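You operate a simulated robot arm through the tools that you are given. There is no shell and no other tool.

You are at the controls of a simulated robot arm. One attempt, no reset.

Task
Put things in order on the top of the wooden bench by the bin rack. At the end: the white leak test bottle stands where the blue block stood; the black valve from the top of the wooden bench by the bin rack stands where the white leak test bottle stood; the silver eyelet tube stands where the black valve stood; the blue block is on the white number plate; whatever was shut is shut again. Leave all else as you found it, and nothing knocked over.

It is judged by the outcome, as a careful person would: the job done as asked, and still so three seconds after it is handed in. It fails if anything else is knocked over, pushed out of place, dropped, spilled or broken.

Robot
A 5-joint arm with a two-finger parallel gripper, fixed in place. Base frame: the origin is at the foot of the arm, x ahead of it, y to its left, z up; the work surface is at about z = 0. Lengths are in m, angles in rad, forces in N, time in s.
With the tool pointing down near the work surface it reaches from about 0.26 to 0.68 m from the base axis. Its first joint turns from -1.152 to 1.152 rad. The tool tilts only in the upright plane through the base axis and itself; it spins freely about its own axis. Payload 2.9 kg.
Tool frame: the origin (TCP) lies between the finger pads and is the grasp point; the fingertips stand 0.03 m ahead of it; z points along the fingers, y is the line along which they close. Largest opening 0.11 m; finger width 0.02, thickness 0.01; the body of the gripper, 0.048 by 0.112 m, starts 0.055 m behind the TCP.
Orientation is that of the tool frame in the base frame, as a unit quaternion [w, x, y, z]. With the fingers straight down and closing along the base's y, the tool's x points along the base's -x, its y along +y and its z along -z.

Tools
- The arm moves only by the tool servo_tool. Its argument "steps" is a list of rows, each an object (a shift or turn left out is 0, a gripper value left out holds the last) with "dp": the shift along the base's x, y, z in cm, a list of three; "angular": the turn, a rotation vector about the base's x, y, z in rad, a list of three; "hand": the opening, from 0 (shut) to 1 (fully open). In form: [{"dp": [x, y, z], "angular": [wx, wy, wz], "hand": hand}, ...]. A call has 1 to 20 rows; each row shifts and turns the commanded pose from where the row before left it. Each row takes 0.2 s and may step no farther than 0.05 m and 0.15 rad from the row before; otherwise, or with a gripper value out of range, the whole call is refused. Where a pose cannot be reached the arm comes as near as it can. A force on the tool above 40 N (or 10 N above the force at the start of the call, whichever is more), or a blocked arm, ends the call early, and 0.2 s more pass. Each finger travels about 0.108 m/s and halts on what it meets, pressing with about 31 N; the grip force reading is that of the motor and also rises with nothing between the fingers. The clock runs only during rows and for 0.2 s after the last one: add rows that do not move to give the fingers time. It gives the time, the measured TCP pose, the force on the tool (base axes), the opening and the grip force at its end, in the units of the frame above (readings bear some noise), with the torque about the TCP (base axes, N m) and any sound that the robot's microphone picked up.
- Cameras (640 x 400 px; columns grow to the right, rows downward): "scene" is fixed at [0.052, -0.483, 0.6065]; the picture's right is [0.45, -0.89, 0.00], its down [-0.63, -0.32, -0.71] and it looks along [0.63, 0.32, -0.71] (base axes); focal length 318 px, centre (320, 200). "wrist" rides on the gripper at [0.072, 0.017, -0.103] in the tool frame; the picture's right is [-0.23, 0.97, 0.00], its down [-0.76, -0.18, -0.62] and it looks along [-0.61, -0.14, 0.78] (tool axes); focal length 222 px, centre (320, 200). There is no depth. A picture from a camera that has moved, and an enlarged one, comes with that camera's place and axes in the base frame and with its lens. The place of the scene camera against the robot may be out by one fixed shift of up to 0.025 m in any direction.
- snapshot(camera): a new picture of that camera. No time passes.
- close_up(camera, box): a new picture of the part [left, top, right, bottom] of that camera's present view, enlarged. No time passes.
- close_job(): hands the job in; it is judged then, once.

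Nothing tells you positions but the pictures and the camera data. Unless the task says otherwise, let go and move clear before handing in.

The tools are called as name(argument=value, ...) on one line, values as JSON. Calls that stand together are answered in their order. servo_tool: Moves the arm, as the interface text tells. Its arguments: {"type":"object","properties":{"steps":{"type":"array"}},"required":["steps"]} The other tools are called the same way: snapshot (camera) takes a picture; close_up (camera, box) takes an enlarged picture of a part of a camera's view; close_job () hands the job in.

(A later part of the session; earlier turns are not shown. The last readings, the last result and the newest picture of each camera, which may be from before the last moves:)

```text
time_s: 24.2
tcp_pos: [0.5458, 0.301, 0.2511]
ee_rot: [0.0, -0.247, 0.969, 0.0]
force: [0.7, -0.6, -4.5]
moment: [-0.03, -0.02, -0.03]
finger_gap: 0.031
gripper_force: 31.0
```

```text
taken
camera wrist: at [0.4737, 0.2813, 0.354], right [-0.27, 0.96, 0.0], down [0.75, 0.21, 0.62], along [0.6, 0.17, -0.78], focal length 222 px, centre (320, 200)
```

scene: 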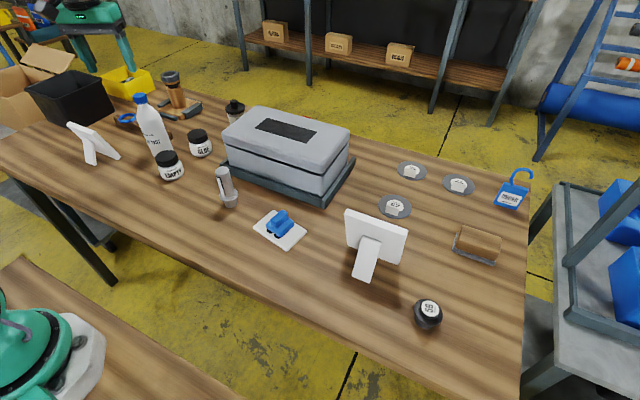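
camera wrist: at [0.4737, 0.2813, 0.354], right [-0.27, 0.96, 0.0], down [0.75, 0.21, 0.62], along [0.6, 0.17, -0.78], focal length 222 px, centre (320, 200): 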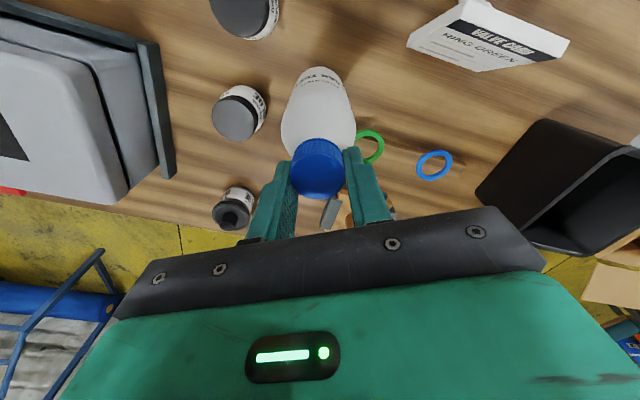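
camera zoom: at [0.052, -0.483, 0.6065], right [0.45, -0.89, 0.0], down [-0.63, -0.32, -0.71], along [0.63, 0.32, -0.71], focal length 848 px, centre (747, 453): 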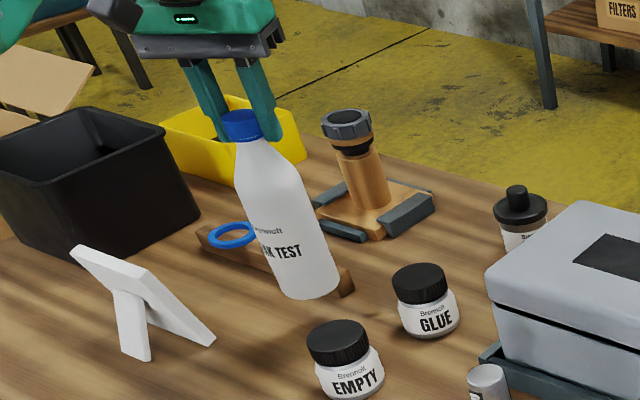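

The bottle hangs straight and its weight reads about 4 N. I'll move it inward while rising, pass above the EMPTY jar, and go over the block's old spot.

servo_tool(steps=[{"dp": [-1.5, -0.8, 1.7]}, {"dp": [-1.5, -0.8, 1.7]}, {"dp": [-1.5, -0.8, 1.7]}, {"dp": [-1.6, -2.2, 0]}, {"dp": [-1.7, -2.3, 0]}, {"dp": [-1.7, -2.3, 0]}, {"dp": [-1.7, -2.3, 0]}, {"dp": [-1.7, -2.3, 0]}, {"dp": [-1.6, -2.2, 0]}, {}, {}, {}])

snapshot(camera="wrist")

snapshot(camera="scene")

```text
time_s: 26.8
tcp_pos: [0.4001, 0.1427, 0.2992]
ee_rot: [0.001, -0.247, 0.969, 0.0]
force: [0.3, -0.3, -3.5]
moment: [0.03, -0.02, 0.02]
finger_gap: 0.0311
gripper_force: 30.3
```

```text
taken
camera wrist: at [0.328, 0.1227, 0.4038], right [-0.27, 0.96, 0.0], down [0.75, 0.21, 0.62], along [0.6, 0.17, -0.78], focal length 222 px, centre (320, 200)
```

wrist: 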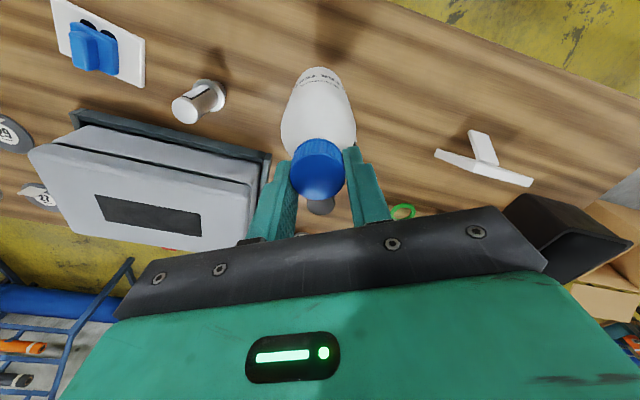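

```text
taken
```

scene: 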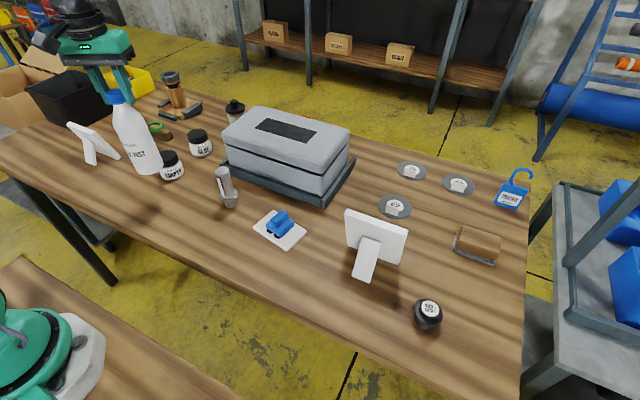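

The bottle is above the target, which is about (0.400, 0.140). I'll shift 2 mm sideways and lower it to just above the surface.

servo_tool(steps=[{"dp": [0.05, -0.25, -2]}, {"dp": [0, 0, -3]}, {"dp": [0, 0, -2.5]}, {"dp": [0, 0, -1.5]}, {"dp": [0, 0, -0.6]}, {}, {}])

close_up(camera="scene", box=[80, 60, 240, 220])

snapshot(camera="wrist")

```text
time_s: 28.4
tcp_pos: [0.4011, 0.1396, 0.2047]
ee_rot: [0.0, -0.247, 0.969, 0.0]
force: [0.7, -0.5, -4.5]
moment: [0.0, -0.04, -0.01]
finger_gap: 0.0312
gripper_force: 30.8
```

```text
2.50 times, centred on (160, 140) of scene
camera zoom: at [0.052, -0.483, 0.6065], right [0.45, -0.89, 0.0], down [-0.63, -0.32, -0.71], along [0.63, 0.32, -0.71], focal length 795 px, centre (720, 350)
```

zoom: 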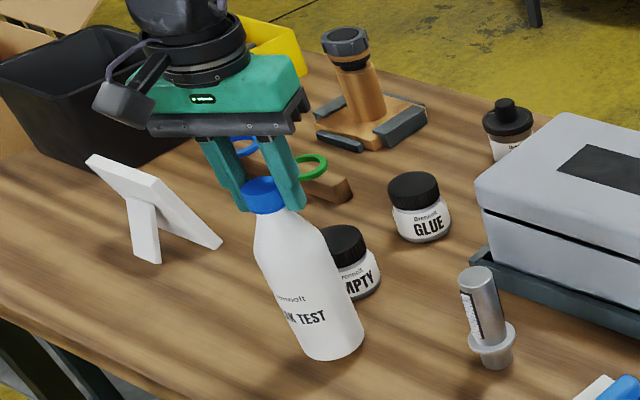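

```text
taken
camera wrist: at [0.3293, 0.1199, 0.3071], right [-0.27, 0.96, 0.0], down [0.75, 0.21, 0.62], along [0.6, 0.17, -0.78], focal length 222 px, centre (320, 200)
```

wrist: 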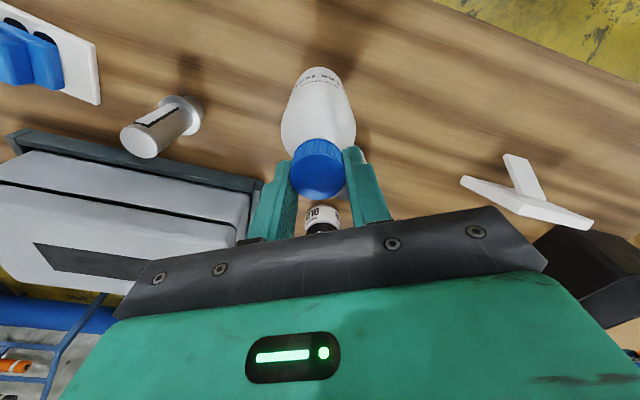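

It hovers about 1 cm above the old block spot. I'll set it down slowly and watch for contact force.

servo_tool(steps=[{"dp": [0, 0.03, -0.6]}, {"dp": [0, 0, -0.3]}, {"dp": [0, 0, -0.15]}, {}])

```text
time_s: 29.4
tcp_pos: [0.4009, 0.1395, 0.1927]
ee_rot: [0.0, -0.247, 0.969, 0.0]
force: [0.2, 0.2, -4.6]
moment: [0.02, -0.01, 0.01]
finger_gap: 0.031
gripper_force: 31.7
```

servo_tool(steps=[{"dp": [0, 0, -0.1]}, {}])

```text
time_s: 30.0
tcp_pos: [0.4005, 0.1401, 0.1928]
ee_rot: [0.0, -0.248, 0.969, -0.001]
force: [-0.3, 0.5, -3.1]
moment: [0.03, -0.01, 0.02]
finger_gap: 0.0309
gripper_force: 31.4
```

servo_tool(steps=[{"dp": [0, 0, -0.1]}, {}])

close_up(camera="scene", box=[100, 80, 220, 200])

```text
time_s: 30.6
tcp_pos: [0.401, 0.1406, 0.1934]
ee_rot: [0.0, -0.247, 0.969, 0.0]
force: [0.2, -0.6, -3.5]
moment: [-0.02, -0.06, 0.02]
finger_gap: 0.0311
gripper_force: 30.6
```

```text
3.33 times, centred on (160, 140) of scene
camera zoom: at [0.052, -0.483, 0.6065], right [0.45, -0.89, 0.0], down [-0.63, -0.32, -0.71], along [0.63, 0.32, -0.71], focal length 1060 px, centre (853, 400)
```

zoom: 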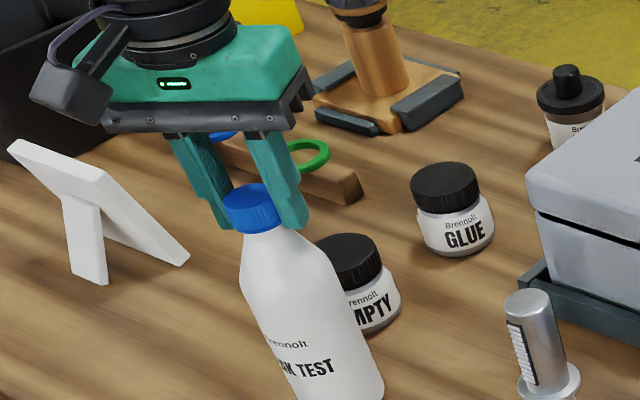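

Not yet in firm contact, so I'll continue in 1 mm increments.

servo_tool(steps=[{"dp": [0, 0, -0.1]}, {}])

servo_tool(steps=[{"dp": [0, 0, -0.1]}, {}])

```text
time_s: 31.2
tcp_pos: [0.4008, 0.14, 0.192]
ee_rot: [0.0, -0.247, 0.969, 0.0]
force: [-5.2, -0.6, 18.8]
moment: [-0.21, 0.85, -0.01]
finger_gap: 0.0313
gripper_force: 31.3
```

```text
time_s: 31.8
tcp_pos: [0.4026, 0.1385, 0.1924]
ee_rot: [0.003, -0.247, 0.969, 0.0]
force: [-4.3, 1.0, 30.6]
moment: [0.13, 0.18, -0.09]
finger_gap: 0.0313
gripper_force: 31.1
```

It is on the surface with about 30 N. I'll relieve the pressure before releasing.

servo_tool(steps=[{"dp": [0, 0, 0.1]}, {"dp": [0, 0, 0.05]}, {}])

close_up(camera="scene", box=[80, 60, 240, 220])

```text
time_s: 32.6
tcp_pos: [0.4017, 0.1388, 0.1916]
ee_rot: [0.002, -0.247, 0.969, 0.0]
force: [3.9, 1.5, 17.4]
moment: [0.42, -0.56, -0.1]
finger_gap: 0.0315
gripper_force: 31.6
```

```text
2.50 times, centred on (160, 140) of scene
camera zoom: at [0.0519, -0.483, 0.6065], right [0.45, -0.89, 0.0], down [-0.63, -0.32, -0.71], along [0.63, 0.32, -0.71], focal length 795 px, centre (720, 350)
```

zoom: 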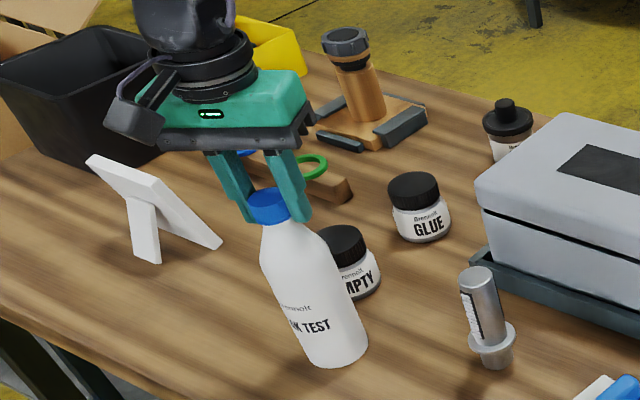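

servo_tool(steps=[{"dp": [0, 0, 0.07]}, {}])

```text
time_s: 33.2
tcp_pos: [0.4004, 0.1391, 0.1912]
ee_rot: [-0.002, -0.247, 0.969, -0.001]
force: [3.3, 0.4, 3.6]
moment: [0.13, -0.73, 0.0]
finger_gap: 0.0311
gripper_force: 30.7
```

The load is nearly zero now, so I'll open the fingers gradually and then rise straight up.

servo_tool(steps=[{"hand": 0.32}, {"hand": 0.36}, {"hand": 0.42}, {"hand": 0.55}, {"hand": 0.7}, {}])

close_up(camera="scene", box=[80, 60, 240, 220])

snapshot(camera="wrist")

```text
time_s: 34.6
tcp_pos: [0.4012, 0.1388, 0.1922]
ee_rot: [0.0, -0.246, 0.969, 0.0]
force: [0.0, -0.2, -1.1]
moment: [0.01, 0.0, 0.0]
finger_gap: 0.077
gripper_force: 0.0
```

```text
2.50 times, centred on (160, 140) of scene
camera zoom: at [0.052, -0.483, 0.6065], right [0.45, -0.89, 0.0], down [-0.63, -0.32, -0.71], along [0.63, 0.32, -0.71], focal length 795 px, centre (720, 350)
```

zoom: 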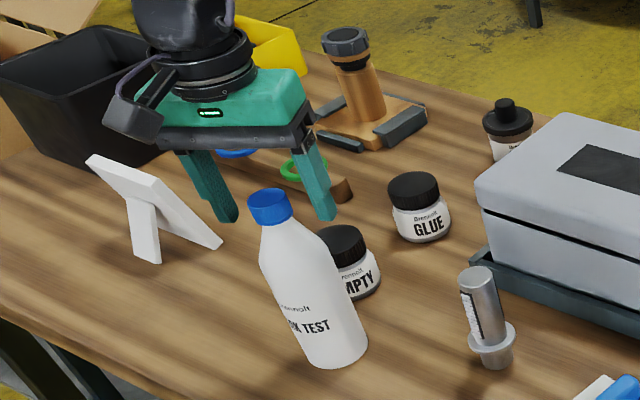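

```text
taken
camera wrist: at [0.3295, 0.1195, 0.2954], right [-0.27, 0.96, 0.0], down [0.75, 0.21, 0.62], along [0.6, 0.17, -0.78], focal length 222 px, centre (320, 200)
```

wrist: 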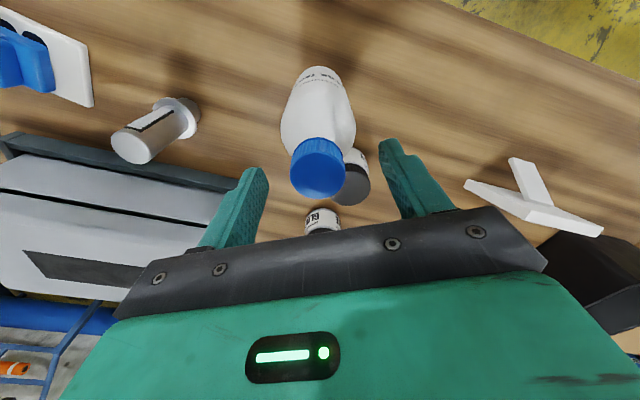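

The bottle stands upright on the block's former spot. Now I'll rise and swing across to the right end for a close view of the valve.

servo_tool(steps=[{"dp": [0, 0, 2]}, {"dp": [0, 0, 4]}, {"dp": [0, 0, 4.8]}, {"dp": [-0.2, -4.4, 0], "angular": [0, 0, -0.11]}, {"dp": [-0.2, -4.4, 0], "angular": [0, 0, -0.11]}, {"dp": [-0.2, -4.4, 0], "angular": [0, 0, -0.11]}, {"dp": [-0.2, -4.4, 0], "angular": [0, 0, -0.11]}, {"dp": [-0.3, -4.4, 0], "angular": [0, 0, -0.11]}, {"dp": [-0.3, -4.4, 0], "angular": [0, 0, -0.11]}, {"dp": [-0.3, -4.4, 0], "angular": [0, 0, -0.11]}, {"dp": [-0.3, -4.4, 0], "angular": [0, 0, -0.11]}, {"dp": [-0.3, -4.4, 0], "angular": [0, 0, -0.11]}, {"dp": [-0.3, -4.4, 0], "angular": [0, 0, -0.11]}, {"dp": [-0.3, -4.4, 0], "angular": [0, 0, -0.11]}, {"dp": [-0.3, -4.4, 0], "angular": [0, 0, -0.11]}, {"dp": [-0.3, -4.4, 0], "angular": [0, 0, -0.11]}, {}, {}])

snapshot(camera="wrist")

snapshot(camera="scene")

```text
time_s: 38.4
tcp_pos: [0.3656, -0.4309, 0.3025]
ee_rot: [0.0, 0.448, 0.894, 0.0]
force: [0.8, -0.7, -0.5]
moment: [-0.02, -0.02, 0.0]
finger_gap: 0.077
gripper_force: 0.0
```

```text
taken
camera wrist: at [0.3361, -0.3633, 0.4047], right [0.92, 0.4, 0.0], down [0.31, -0.72, 0.62], along [0.25, -0.57, -0.78], focal length 222 px, centre (320, 200)
```

wrist: 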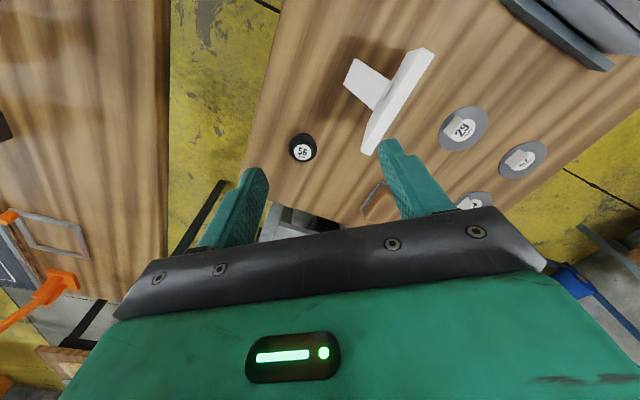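

```text
taken
```

scene: 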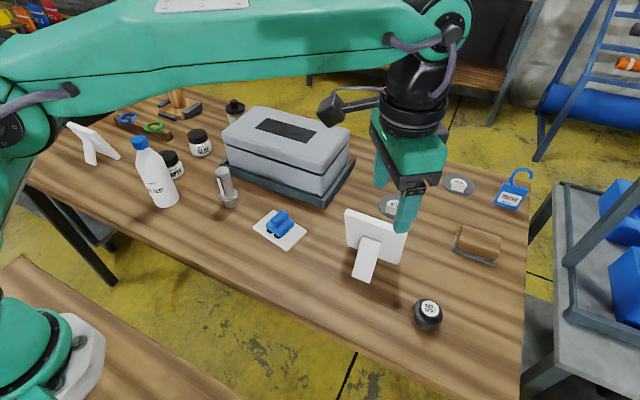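

close_up(camera="wrist", box=[270, 120, 350, 175])

close_up(camera="wrist", box=[260, 30, 450, 240])

```text
7.27 times, centred on (310, 148) of wrist
camera zoom: at [0.3361, -0.3633, 0.4047], right [0.92, 0.4, 0.0], down [0.31, -0.72, 0.62], along [0.25, -0.57, -0.78], focal length 1615 px, centre (393, 582)
```

zoom: 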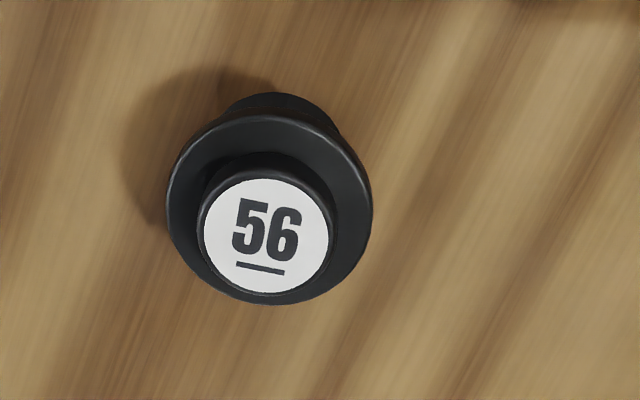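

```text
1.90 times, centred on (355, 135) of wrist
camera zoom: at [0.3361, -0.3633, 0.4047], right [0.92, 0.4, 0.0], down [0.31, -0.72, 0.62], along [0.25, -0.57, -0.78], focal length 423 px, centre (253, 324)
```

zoom: 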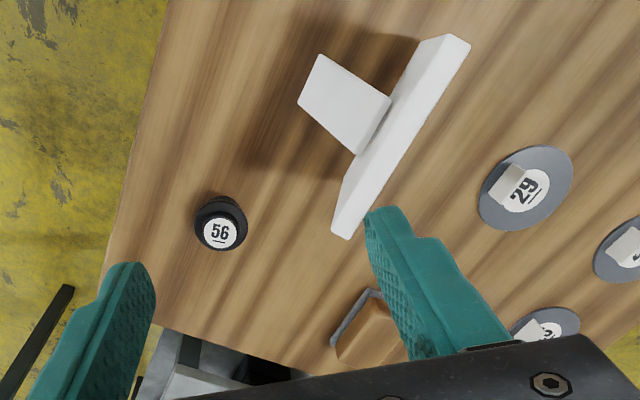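

The valve stands near (0.379, -0.539). Its flange is about 5 cm wide at z ≈ 0.03, and its 3.4 cm top button reaches z ≈ 0.048, so I'll grip the button. I'll approach diagonally outward and down, away from the white stand.

servo_tool(steps=[{"dp": [0.35, -3, -2], "angular": [0, 0, -0.03]}, {"dp": [0.35, -2.9, -2]}, {"dp": [0.3, -2.4, -3]}, {"dp": [0.3, -2.4, -3]}, {}, {}])

snapshot(camera="wrist")

snapshot(camera="scene")

```text
time_s: 39.8
tcp_pos: [0.3782, -0.5369, 0.1993]
ee_rot: [-0.001, 0.462, 0.887, 0.001]
force: [0.2, -0.7, -0.5]
moment: [-0.01, 0.02, 0.01]
finger_gap: 0.0769
gripper_force: 0.1
```

```text
taken
camera wrist: at [0.3506, -0.4678, 0.3034], right [0.93, 0.37, 0.0], down [0.29, -0.73, 0.62], along [0.23, -0.58, -0.78], focal length 222 px, centre (320, 200)
```

wrist: 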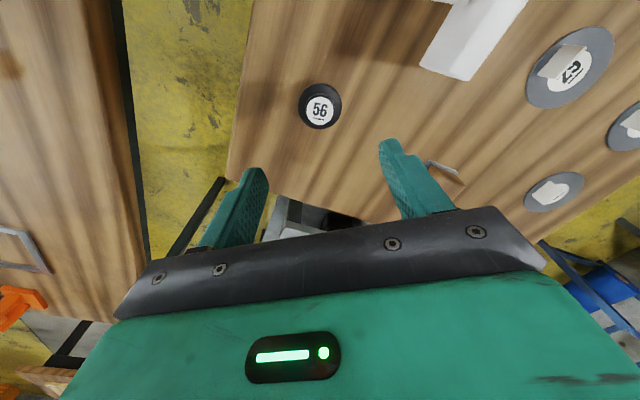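

```text
taken
```

scene: 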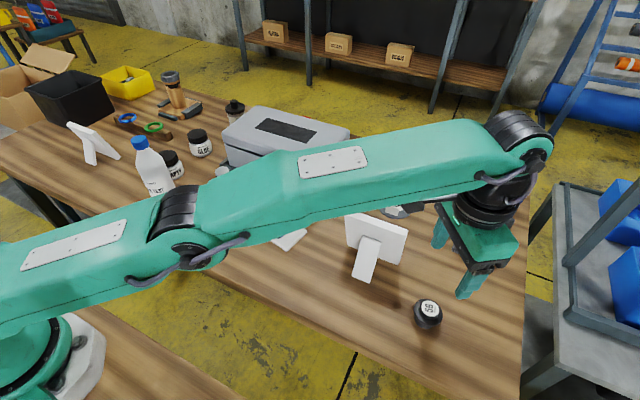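

close_up(camera="wrist", box=[280, 70, 360, 140])

```text
5.71 times, centred on (320, 105) of wrist
camera zoom: at [0.3506, -0.4678, 0.3034], right [0.93, 0.37, 0.0], down [0.29, -0.73, 0.62], along [0.23, -0.58, -0.78], focal length 1269 px, centre (320, 743)
```

zoom: 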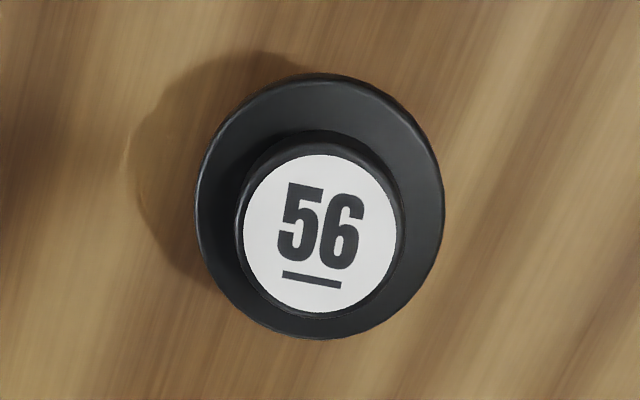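

The valve axis is confirmed at about (0.3788, -0.539), with the tool 2–3 mm off. I'll correct that, narrow the opening and descend part of the way.

servo_tool(steps=[{"dp": [0.08, -0.25, -3], "hand": 0.6}, {"dp": [0, 0, -3]}, {"dp": [0, 0, -3]}, {"dp": [0, 0, -2]}, {}, {}])

snapshot(camera="wrist")

close_up(camera="scene", box=[340, 200, 540, 345])

```text
time_s: 41.2
tcp_pos: [0.3805, -0.5408, 0.091]
ee_rot: [0.0, 0.462, 0.887, 0.001]
force: [0.3, -0.2, 0.0]
moment: [0.02, 0.02, 0.0]
finger_gap: 0.0658
gripper_force: 0.1
```

```text
taken
camera wrist: at [0.3526, -0.4717, 0.1942], right [0.93, 0.37, 0.0], down [0.29, -0.73, 0.62], along [0.23, -0.58, -0.78], focal length 222 px, centre (320, 200)
```

wrist: 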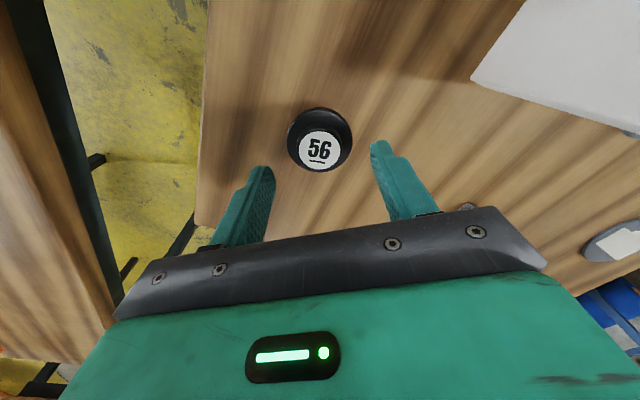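

```text
2.76 times, centred on (440, 272) of scene
camera zoom: at [0.052, -0.483, 0.6065], right [0.45, -0.89, 0.0], down [-0.63, -0.32, -0.71], along [0.63, 0.32, -0.71], focal length 877 px, centre (-11, 0)
```

zoom: 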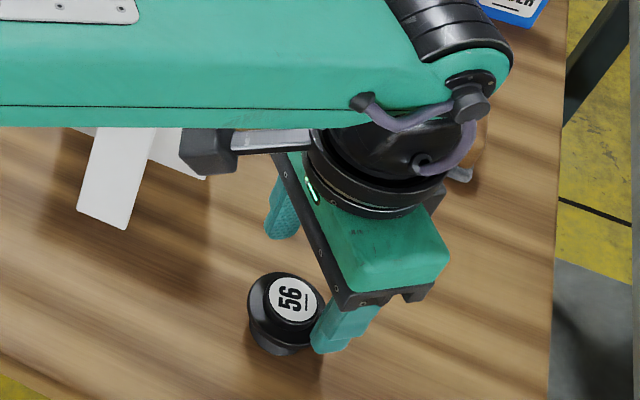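

The valve is centred between the fingers but about 3 mm nearer the base than the tool. I'll correct that and lower so the tips are just above the flange, beside the button.

servo_tool(steps=[{"dp": [-0.15, 0.22, -1.2]}, {"dp": [0, 0, -0.9]}, {"dp": [0, 0, -0.4]}, {}, {}])

close_up(camera="wrist", box=[230, 100, 430, 240])

close_up(camera="scene", box=[390, 260, 490, 340])

```text
time_s: 42.4
tcp_pos: [0.3778, -0.5394, 0.0653]
ee_rot: [0.0, 0.461, 0.887, 0.0]
force: [-0.3, -0.1, -0.3]
moment: [-0.01, 0.04, 0.01]
finger_gap: 0.0659
gripper_force: 0.1
```

```text
2.86 times, centred on (330, 170) of wrist
camera zoom: at [0.3503, -0.4703, 0.1686], right [0.93, 0.37, 0.0], down [0.29, -0.73, 0.62], along [0.23, -0.58, -0.78], focal length 635 px, centre (291, 286)
```

zoom: 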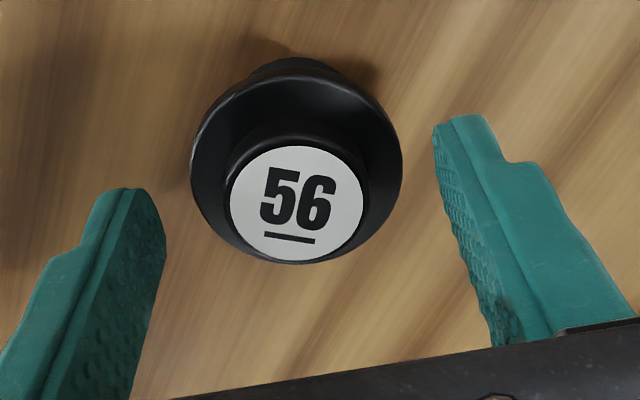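

```text
5.00 times, centred on (440, 300) of scene
camera zoom: at [0.052, -0.483, 0.6065], right [0.45, -0.89, 0.0], down [-0.63, -0.32, -0.71], along [0.63, 0.32, -0.71], focal length 1590 px, centre (-280, -300)
```

zoom: 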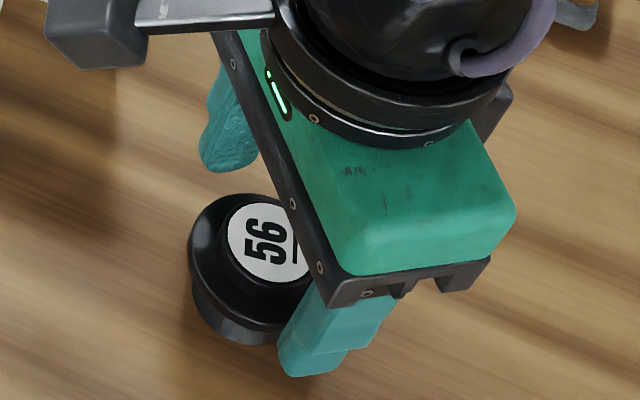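

The button lies between the fingers just above the flange. I'll narrow the fingers without contact to check centring first.

servo_tool(steps=[{"hand": 0.45}, {"hand": 0.42}, {}])

close_up(camera="wrist", box=[230, 100, 430, 240])

close_up(camera="scene", box=[400, 270, 480, 340])

```text
time_s: 43.2
tcp_pos: [0.3786, -0.5389, 0.0644]
ee_rot: [0.0, 0.462, 0.887, 0.0]
force: [-0.3, 1.0, 0.1]
moment: [0.01, 0.0, -0.03]
finger_gap: 0.0468
gripper_force: 0.1
```

```text
2.86 times, centred on (330, 170) of wrist
camera zoom: at [0.3503, -0.4703, 0.1687], right [0.93, 0.37, 0.0], down [0.29, -0.73, 0.62], along [0.23, -0.58, -0.78], focal length 635 px, centre (291, 286)
```

zoom: 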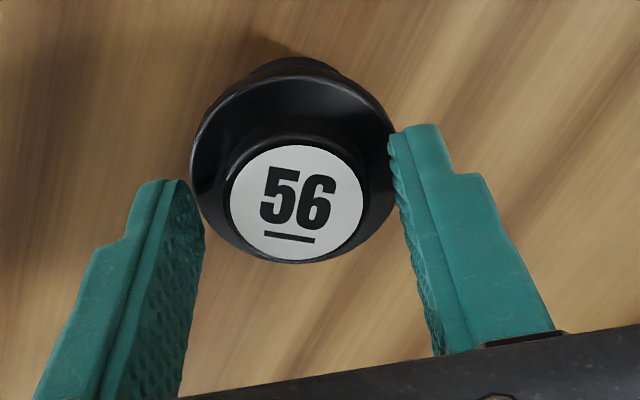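

```text
5.71 times, centred on (440, 305) of scene
camera zoom: at [0.052, -0.483, 0.6065], right [0.45, -0.89, 0.0], down [-0.63, -0.32, -0.71], along [0.63, 0.32, -0.71], focal length 1817 px, centre (-366, -400)
```

zoom: 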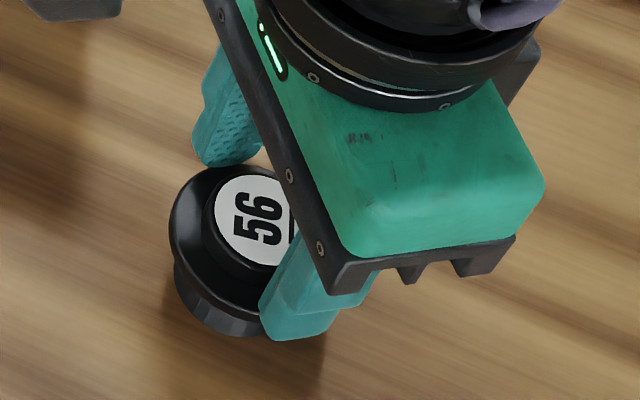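

The fingers are above the flange with no contact, and the button is about 2 mm off-centre toward one side. I'll correct that and close slowly.

servo_tool(steps=[{"dp": [0.18, 0.12, 0]}, {}, {"hand": 0.37}, {"hand": 0.34}, {"hand": 0.31}, {"hand": 0.28}, {"hand": 0.22}, {"hand": 0.22}])

close_up(camera="wrist", box=[230, 100, 430, 240])

close_up(camera="scene", box=[400, 270, 480, 340])

```text
time_s: 45.0
tcp_pos: [0.3797, -0.5377, 0.0661]
ee_rot: [0.0, 0.462, 0.887, 0.0]
force: [0.0, -0.5, -0.4]
moment: [-0.05, 0.04, 0.01]
finger_gap: 0.0327
gripper_force: 31.1
```

```text
2.86 times, centred on (330, 170) of wrist
camera zoom: at [0.3522, -0.469, 0.1685], right [0.93, 0.37, 0.0], down [0.29, -0.73, 0.62], along [0.23, -0.58, -0.78], focal length 635 px, centre (291, 286)
```

zoom: 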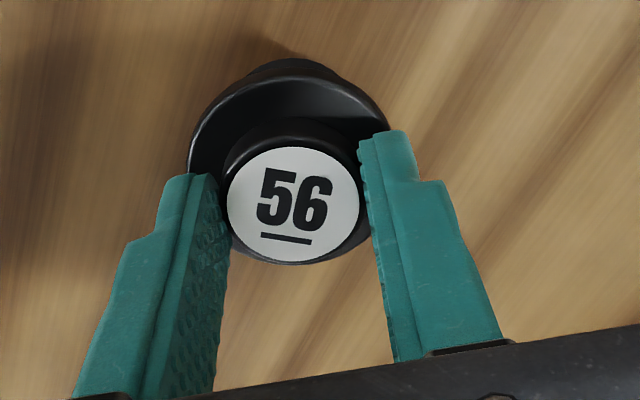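

```text
5.71 times, centred on (440, 305) of scene
camera zoom: at [0.052, -0.483, 0.6065], right [0.45, -0.89, 0.0], down [-0.63, -0.32, -0.71], along [0.63, 0.32, -0.71], focal length 1817 px, centre (-366, -400)
```

zoom: 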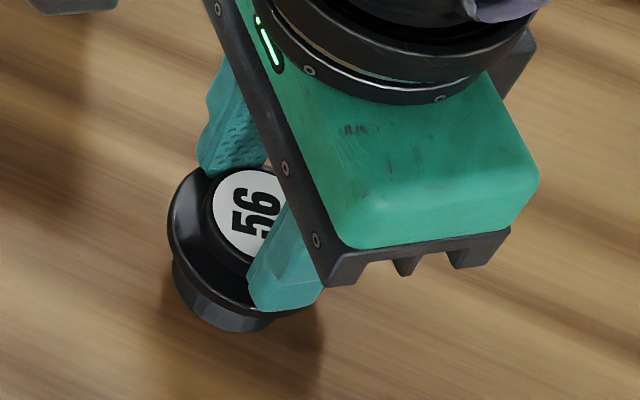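

The valve button is held at 3.3 cm with firm force. I'll lift gently and verify that it comes up cleanly.

servo_tool(steps=[{"dp": [0, 0, 0.7]}, {"dp": [0, 0, 1.3]}, {"dp": [0, 0, 2]}, {"dp": [0, 0, 3]}, {"dp": [0, 0, 3]}, {}])

snapshot(camera="wrist")

close_up(camera="scene", box=[340, 180, 540, 340])

```text
time_s: 46.4
tcp_pos: [0.379, -0.5384, 0.1639]
ee_rot: [0.0, 0.462, 0.887, 0.0]
force: [-0.3, 0.7, -0.9]
moment: [0.01, 0.02, -0.02]
finger_gap: 0.0328
gripper_force: 30.9
```

```text
taken
camera wrist: at [0.3517, -0.4683, 0.268], right [0.93, 0.37, 0.0], down [0.29, -0.73, 0.62], along [0.23, -0.58, -0.78], focal length 222 px, centre (320, 200)
```

wrist: 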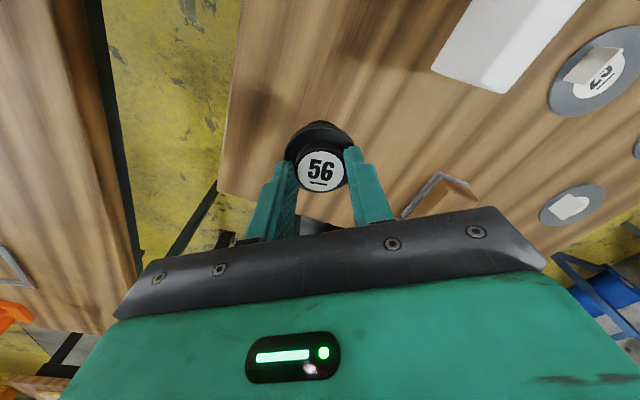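

```text
2.50 times, centred on (440, 260) of scene
camera zoom: at [0.052, -0.483, 0.6065], right [0.45, -0.89, 0.0], down [-0.63, -0.32, -0.71], along [0.63, 0.32, -0.71], focal length 795 px, centre (20, 50)
```

zoom: 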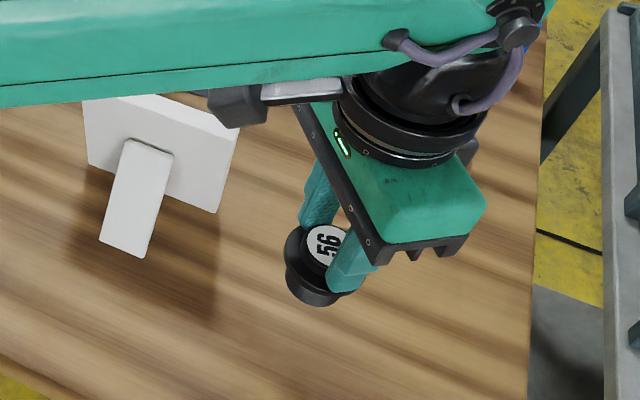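

The valve hangs level. I'll retract inward and up, then swing over to the left side, well above everything.

servo_tool(steps=[{"dp": [-0.3, 2.4, 3]}, {"dp": [-0.3, 2.4, 3]}, {"dp": [-0.35, 2.95, 2.5]}, {"dp": [-0.35, 2.95, 2.5]}, {"dp": [0, 0, 3]}, {}])

servo_tool(steps=[{"dp": [0.63, 4.3, 0], "angular": [0, 0, 0.097]}, {"dp": [0.63, 4.3, 0], "angular": [0, 0, 0.097]}, {"dp": [0.63, 4.3, 0], "angular": [0, 0, 0.097]}, {"dp": [0.63, 4.3, 0], "angular": [0, 0, 0.097]}, {"dp": [0.63, 4.3, 0], "angular": [0, 0, 0.097]}, {"dp": [0.63, 4.3, 0], "angular": [0, 0, 0.097]}, {"dp": [0.63, 4.3, 0], "angular": [0, 0, 0.097]}, {"dp": [0.63, 4.3, 0], "angular": [0, 0, 0.097]}, {"dp": [0.63, 4.3, 0], "angular": [0, 0, 0.097]}, {"dp": [0.63, 4.3, 0], "angular": [0, 0, 0.097]}, {"dp": [0.63, 4.3, 0], "angular": [0, 0, 0.097]}, {"dp": [0.63, 4.3, 0], "angular": [0, 0, 0.097]}, {"dp": [0.63, 4.3, 0], "angular": [0, 0, 0.097]}, {"dp": [0.63, 4.3, 0], "angular": [0, 0, 0.097]}, {"dp": [0.63, 4.3, 0], "angular": [0, 0, 0.097]}, {}, {}])

snapshot(camera="wrist")

snapshot(camera="scene")

```text
time_s: 47.8
tcp_pos: [0.366, -0.4306, 0.3056]
ee_rot: [0.0, 0.461, 0.887, 0.001]
force: [-0.7, -0.8, -0.2]
moment: [0.01, -0.03, -0.01]
finger_gap: 0.0328
gripper_force: 31.3
```

```text
time_s: 51.4
tcp_pos: [0.462, 0.2142, 0.3039]
ee_rot: [-0.001, -0.245, 0.97, -0.001]
force: [0.1, -0.6, -1.1]
moment: [0.01, -0.01, 0.01]
finger_gap: 0.0328
gripper_force: 31.2
```

```text
taken
camera wrist: at [0.3895, 0.194, 0.4074], right [-0.26, 0.96, 0.0], down [0.75, 0.21, 0.62], along [0.6, 0.16, -0.78], focal length 222 px, centre (320, 200)
```

wrist: 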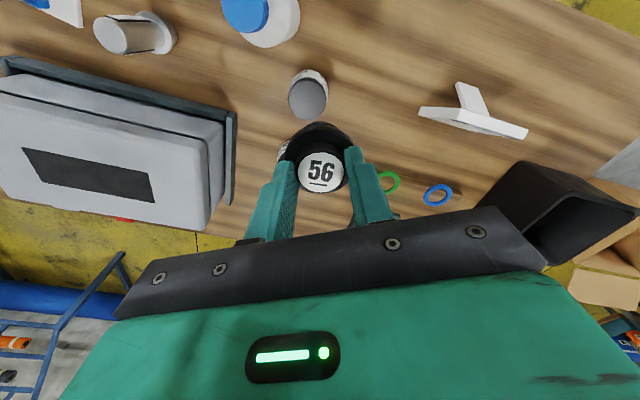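

```text
taken
```

scene: 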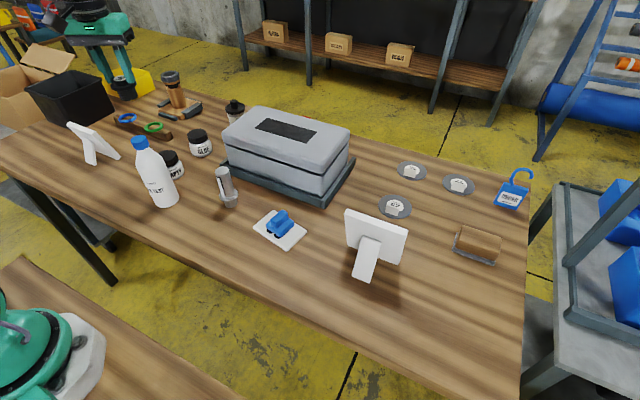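

The valve is held and clear. I'll check the target area around the bottle's old spot, near (0.545, 0.302), for clearance from the ring bar and the jars.

close_up(camera="scene", box=[100, 80, 220, 190])

servo_tool(steps=[{"dp": [2.4, 2.5, -2.5]}, {"dp": [2.4, 2.5, -2.5]}, {"dp": [1.75, 1.8, -2.5]}, {"dp": [1.75, 1.8, -2.5]}, {}, {}])

snapshot(camera="wrist")

close_up(camera="scene", box=[100, 60, 220, 190])

```text
3.64 times, centred on (160, 135) of scene
camera zoom: at [0.052, -0.483, 0.6065], right [0.45, -0.89, 0.0], down [-0.63, -0.32, -0.71], along [0.63, 0.32, -0.71], focal length 1156 px, centre (902, 436)
```

zoom: 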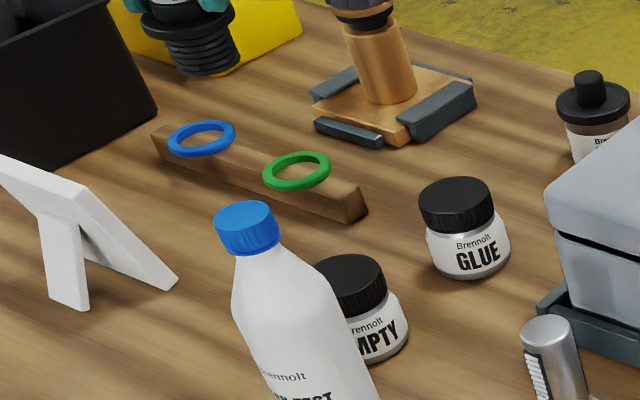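

```text
time_s: 52.8
tcp_pos: [0.5431, 0.2983, 0.2058]
ee_rot: [0.0, -0.246, 0.969, -0.001]
force: [0.4, -0.1, -0.1]
moment: [0.0, -0.01, -0.01]
finger_gap: 0.0329
gripper_force: 31.0
```

```text
taken
camera wrist: at [0.4716, 0.2792, 0.3091], right [-0.26, 0.96, 0.0], down [0.75, 0.21, 0.62], along [0.6, 0.16, -0.78], focal length 222 px, centre (320, 200)
```

wrist: 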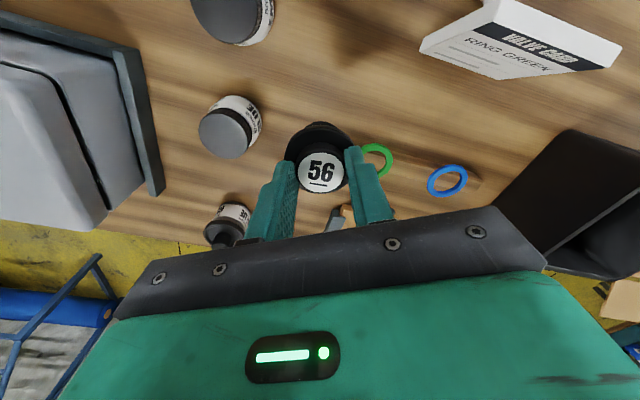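

```text
3.08 times, centred on (160, 125) of scene
camera zoom: at [0.052, -0.483, 0.6065], right [0.45, -0.89, 0.0], down [-0.63, -0.32, -0.71], along [0.63, 0.32, -0.71], focal length 979 px, centre (812, 431)
```

zoom: 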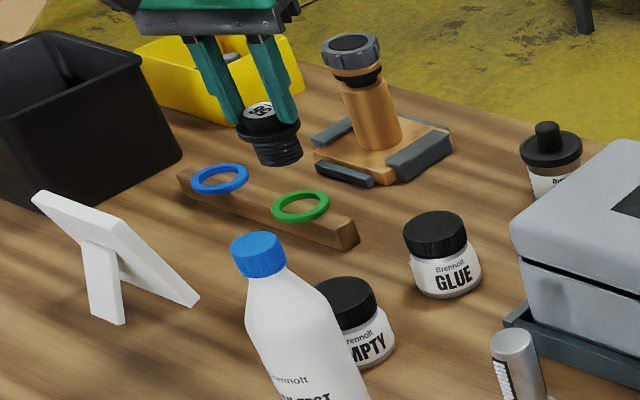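

The area is clear: the ring bar and GLUE jar are about 10 cm away. I'll fine-adjust toward (0.545, 0.302) and lower the valve to just above the surface.

servo_tool(steps=[{"dp": [0.2, 0.35, -2]}, {"dp": [0, 0, -3]}, {"dp": [0, 0, -3]}, {"dp": [0, 0, -2.5]}, {"dp": [0, 0, -1.5]}, {}, {}])

snapshot(camera="wrist")

close_up(camera="scene", box=[100, 60, 220, 190])

```text
time_s: 54.4
tcp_pos: [0.5462, 0.3031, 0.0845]
ee_rot: [0.0, -0.245, 0.969, 0.0]
force: [-0.1, 0.8, 0.4]
moment: [0.0, -0.03, 0.01]
finger_gap: 0.0329
gripper_force: 30.5
```

```text
taken
camera wrist: at [0.4753, 0.2821, 0.1877], right [-0.26, 0.96, 0.0], down [0.75, 0.21, 0.62], along [0.6, 0.16, -0.78], focal length 222 px, centre (320, 200)
```

wrist: 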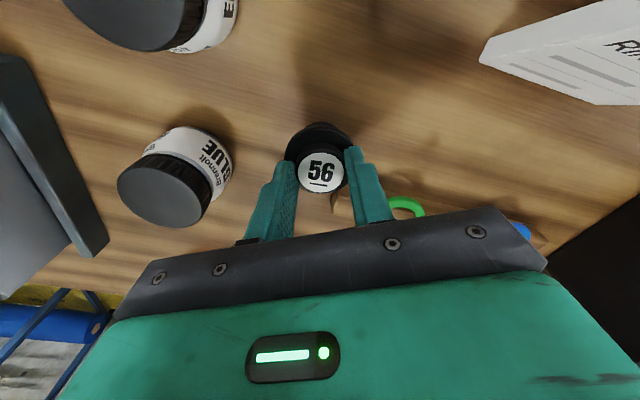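

```text
3.08 times, centred on (160, 125) of scene
camera zoom: at [0.052, -0.483, 0.6065], right [0.45, -0.89, 0.0], down [-0.63, -0.32, -0.71], along [0.63, 0.32, -0.71], focal length 979 px, centre (812, 431)
```

zoom: 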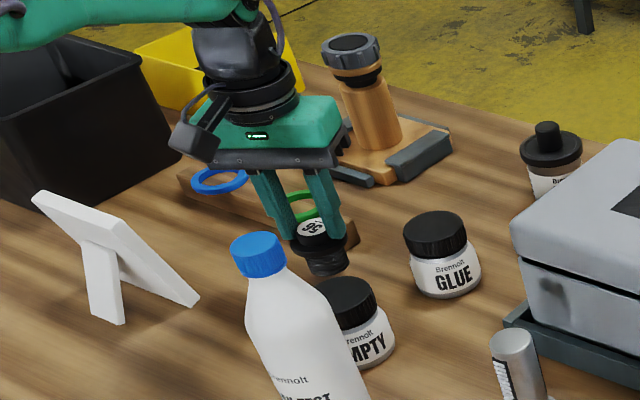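

The valve hovers about 2 cm above the spot and is well aligned. I'll lower slowly until it touches.

servo_tool(steps=[{"dp": [-0.1, 0, -0.8]}, {"dp": [0, 0, -0.6]}, {"dp": [0, 0, -0.2]}, {}])

servo_tool(steps=[{"dp": [0, 0, -0.1]}, {}])

servo_tool(steps=[{"dp": [0, 0, -0.1]}, {}])

```text
time_s: 55.4
tcp_pos: [0.5452, 0.3029, 0.0694]
ee_rot: [-0.001, -0.246, 0.969, 0.0]
force: [-0.4, -0.7, 0.0]
moment: [0.03, 0.01, 0.02]
finger_gap: 0.0331
gripper_force: 30.7
```

```text
time_s: 56.0
tcp_pos: [0.5463, 0.3021, 0.0679]
ee_rot: [0.0, -0.246, 0.969, 0.0]
force: [0.7, -0.8, 0.3]
moment: [0.0, 0.02, 0.0]
finger_gap: 0.0327
gripper_force: 31.4
```

```text
time_s: 56.6
tcp_pos: [0.5452, 0.302, 0.067]
ee_rot: [-0.001, -0.245, 0.97, 0.0]
force: [-0.4, -0.5, -0.5]
moment: [0.03, 0.0, 0.0]
finger_gap: 0.0325
gripper_force: 31.5
```

servo_tool(steps=[{"dp": [0, 0, -0.1]}, {}])

servo_tool(steps=[{"dp": [0, 0, -0.1]}, {}])

```text
time_s: 57.2
tcp_pos: [0.5458, 0.3016, 0.0664]
ee_rot: [0.0, -0.245, 0.969, -0.001]
force: [0.3, -0.5, -0.9]
moment: [0.01, 0.01, -0.04]
finger_gap: 0.0327
gripper_force: 30.7
```

```text
time_s: 57.8
tcp_pos: [0.5461, 0.3039, 0.0649]
ee_rot: [0.0, -0.245, 0.969, 0.0]
force: [-1.7, -0.2, 2.8]
moment: [0.06, 0.09, -0.05]
finger_gap: 0.0324
gripper_force: 30.6
```

Light contact at about 3 N: the valve is on the surface. I'll open gently and look.

servo_tool(steps=[{"hand": 0.32}, {"hand": 0.36}, {"hand": 0.42}, {"hand": 0.55}, {}])

close_up(camera="wrist", box=[230, 100, 430, 240])

close_up(camera="scene", box=[100, 60, 220, 190])

```text
time_s: 59.0
tcp_pos: [0.5466, 0.3025, 0.065]
ee_rot: [0.0, -0.245, 0.97, 0.0]
force: [0.4, -0.2, -0.6]
moment: [-0.01, 0.0, -0.02]
finger_gap: 0.0606
gripper_force: 0.1
```

```text
2.86 times, centred on (330, 170) of wrist
camera zoom: at [0.4742, 0.2836, 0.168], right [-0.26, 0.96, 0.0], down [0.75, 0.21, 0.62], along [0.6, 0.16, -0.78], focal length 635 px, centre (291, 286)
```

zoom: 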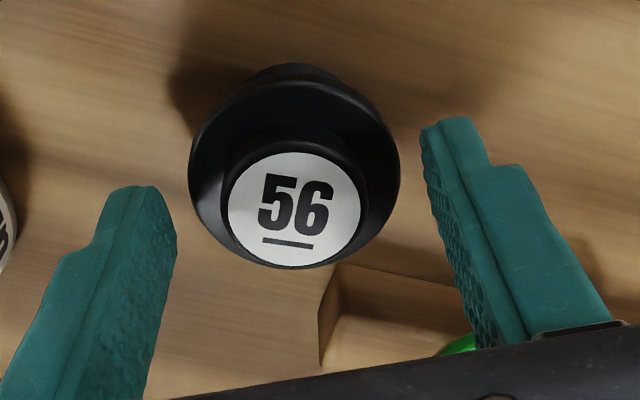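

```text
3.08 times, centred on (160, 125) of scene
camera zoom: at [0.052, -0.483, 0.6065], right [0.45, -0.89, 0.0], down [-0.63, -0.32, -0.71], along [0.63, 0.32, -0.71], focal length 979 px, centre (812, 431)
```

zoom: 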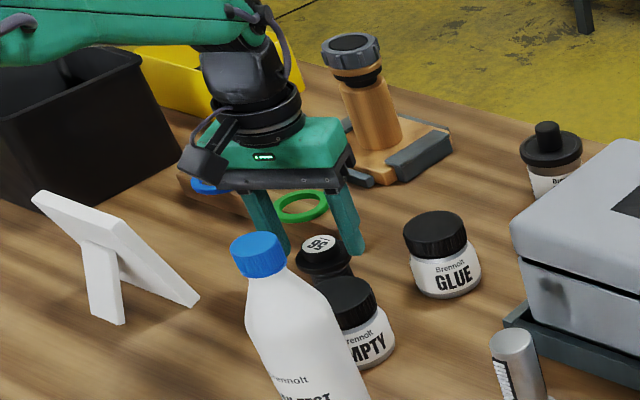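

The valve stands on the bottle's old spot. I'll rise, retract, and move over to the silver tube for a close look.

servo_tool(steps=[{"dp": [0, 0, 2]}, {"dp": [0, 0, 4.5]}, {"dp": [0, 0, 4.5]}, {"dp": [0, 0, 3]}, {"dp": [-1.75, -1.8, 2.5]}, {"dp": [-1.75, -1.8, 2.5]}, {"dp": [-2.4, -2.5, 2.5], "hand": 0.7}, {"dp": [-2.4, -2.5, 2.5]}, {"dp": [-0.3, -4, 0], "angular": [0, 0, -0.08]}, {"dp": [-0.3, -4, 0], "angular": [0, 0, -0.08]}, {"dp": [-0.3, -4, 0], "angular": [0, 0, -0.08]}, {"dp": [-0.3, -4, 0], "angular": [0, 0, -0.08]}, {"dp": [-0.3, -4, 0], "angular": [0, 0, -0.08]}, {"dp": [-0.3, -3.6, 0], "angular": [0, 0, -0.095]}, {}, {}])

snapshot(camera="wrist")

snapshot(camera="scene")

```text
time_s: 62.4
tcp_pos: [0.4421, -0.0189, 0.3052]
ee_rot: [0.0, 0.0, 1.0, 0.0]
force: [0.6, 0.1, 0.1]
moment: [0.02, -0.03, 0.04]
finger_gap: 0.0773
gripper_force: 0.0
```

```text
taken
camera wrist: at [0.3691, -0.002, 0.4085], right [0.23, 0.97, 0.0], down [0.76, -0.18, 0.62], along [0.61, -0.14, -0.78], focal length 222 px, centre (320, 200)
```

wrist: 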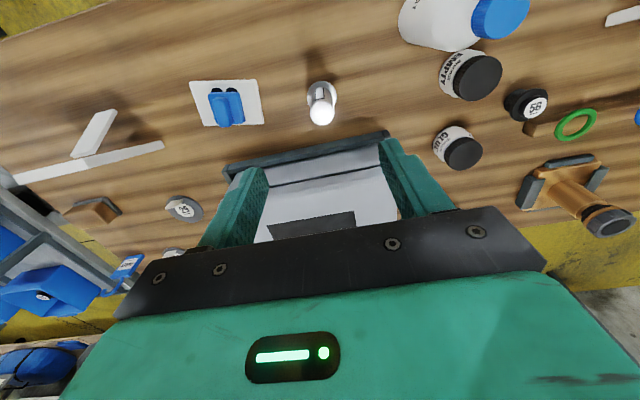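

```text
taken
```

scene: 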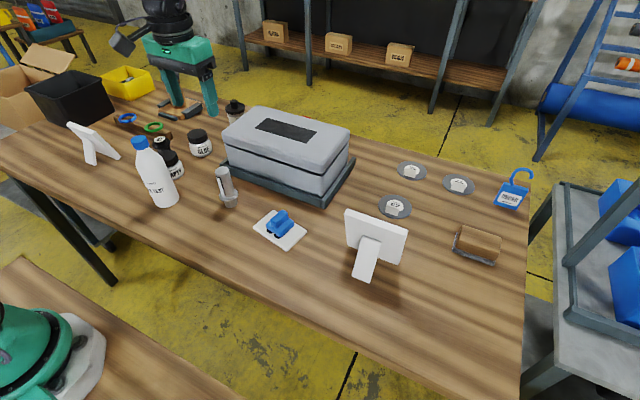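

close_up(camera="wrist", box=[270, 60, 390, 150])

close_up(camera="scene", box=[190, 150, 270, 220])

close_up(camera="scene", box=[100, 100, 220, 220])

```text
4.44 times, centred on (330, 105) of wrist
camera zoom: at [0.3691, -0.002, 0.4085], right [0.23, 0.97, 0.0], down [0.76, -0.18, 0.62], along [0.61, -0.14, -0.78], focal length 987 px, centre (276, 622)
```

zoom: 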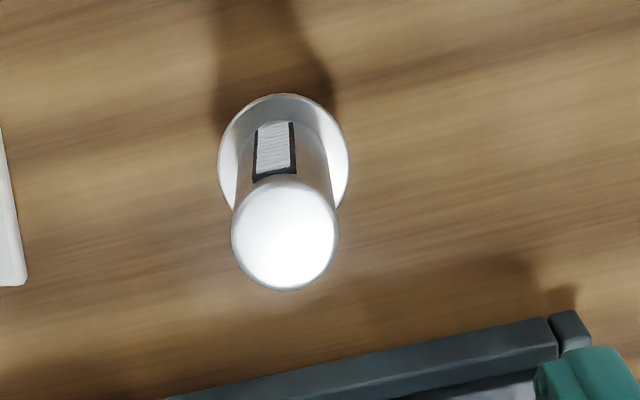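

```text
5.71 times, centred on (230, 185) of scene
camera zoom: at [0.052, -0.483, 0.6065], right [0.45, -0.89, 0.0], down [-0.63, -0.32, -0.71], along [0.63, 0.32, -0.71], focal length 1817 px, centre (834, 286)
```

zoom: 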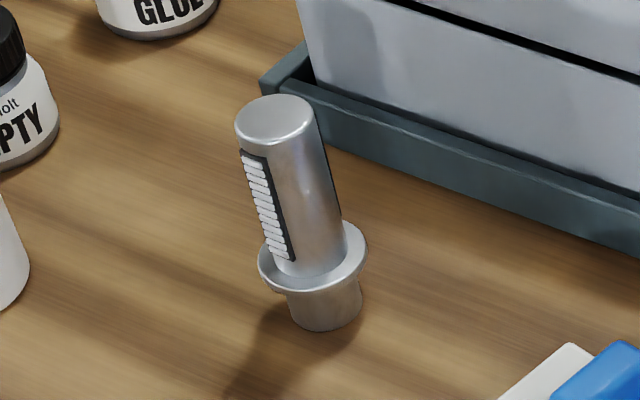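

```text
3.33 times, centred on (160, 160) of scene
camera zoom: at [0.052, -0.483, 0.6065], right [0.45, -0.89, 0.0], down [-0.63, -0.32, -0.71], along [0.63, 0.32, -0.71], focal length 1060 px, centre (853, 333)
```

zoom: 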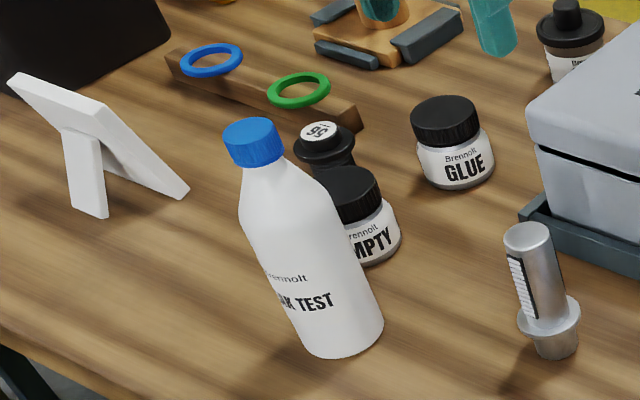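

The tube stands near (0.460, -0.019). It is about 11 cm tall and 3.1 cm in diameter, with a flange low down at z ≈ 0.03. I'll grip its shaft above the flange, closing along y, and first hover lower to check alignment.

servo_tool(steps=[{"dp": [1.9, 0, -3]}, {"dp": [0, 0, -4]}, {"dp": [0, 0, -3.5]}, {}, {}])

close_up(camera="wrist", box=[220, 60, 420, 240])

close_up(camera="scene", box=[170, 90, 290, 220])

```text
time_s: 63.6
tcp_pos: [0.4645, -0.0174, 0.2005]
ee_rot: [0.0, -0.001, 1.0, 0.0]
force: [0.2, 0.0, -1.0]
moment: [0.0, 0.02, -0.01]
finger_gap: 0.0768
gripper_force: 0.1
```

```text
2.22 times, centred on (320, 150) of wrist
camera zoom: at [0.3904, -0.0017, 0.303], right [0.23, 0.97, 0.0], down [0.76, -0.18, 0.62], along [0.61, -0.14, -0.78], focal length 494 px, centre (320, 311)
```

zoom: 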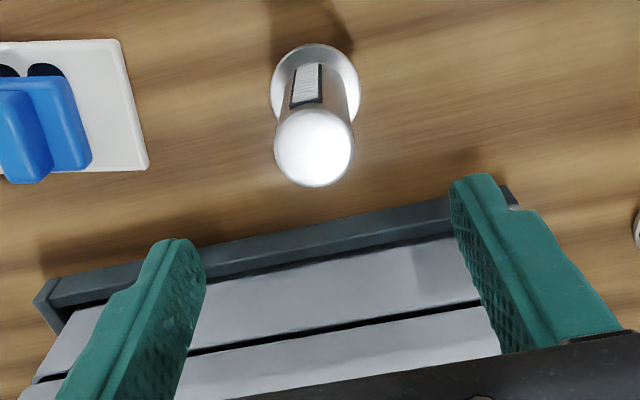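

```text
3.08 times, centred on (230, 155) of scene
camera zoom: at [0.052, -0.483, 0.6065], right [0.45, -0.89, 0.0], down [-0.63, -0.32, -0.71], along [0.63, 0.32, -0.71], focal length 979 px, centre (597, 338)
```

zoom: 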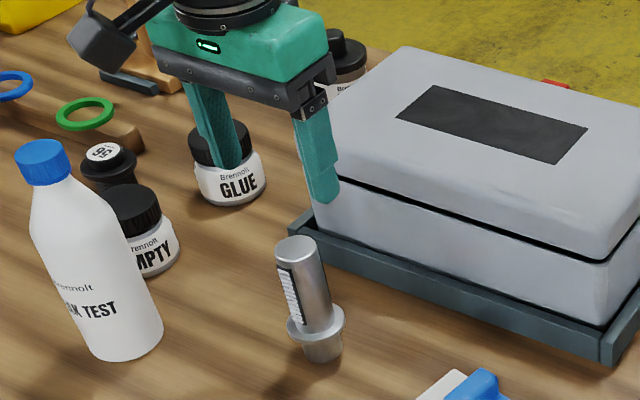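

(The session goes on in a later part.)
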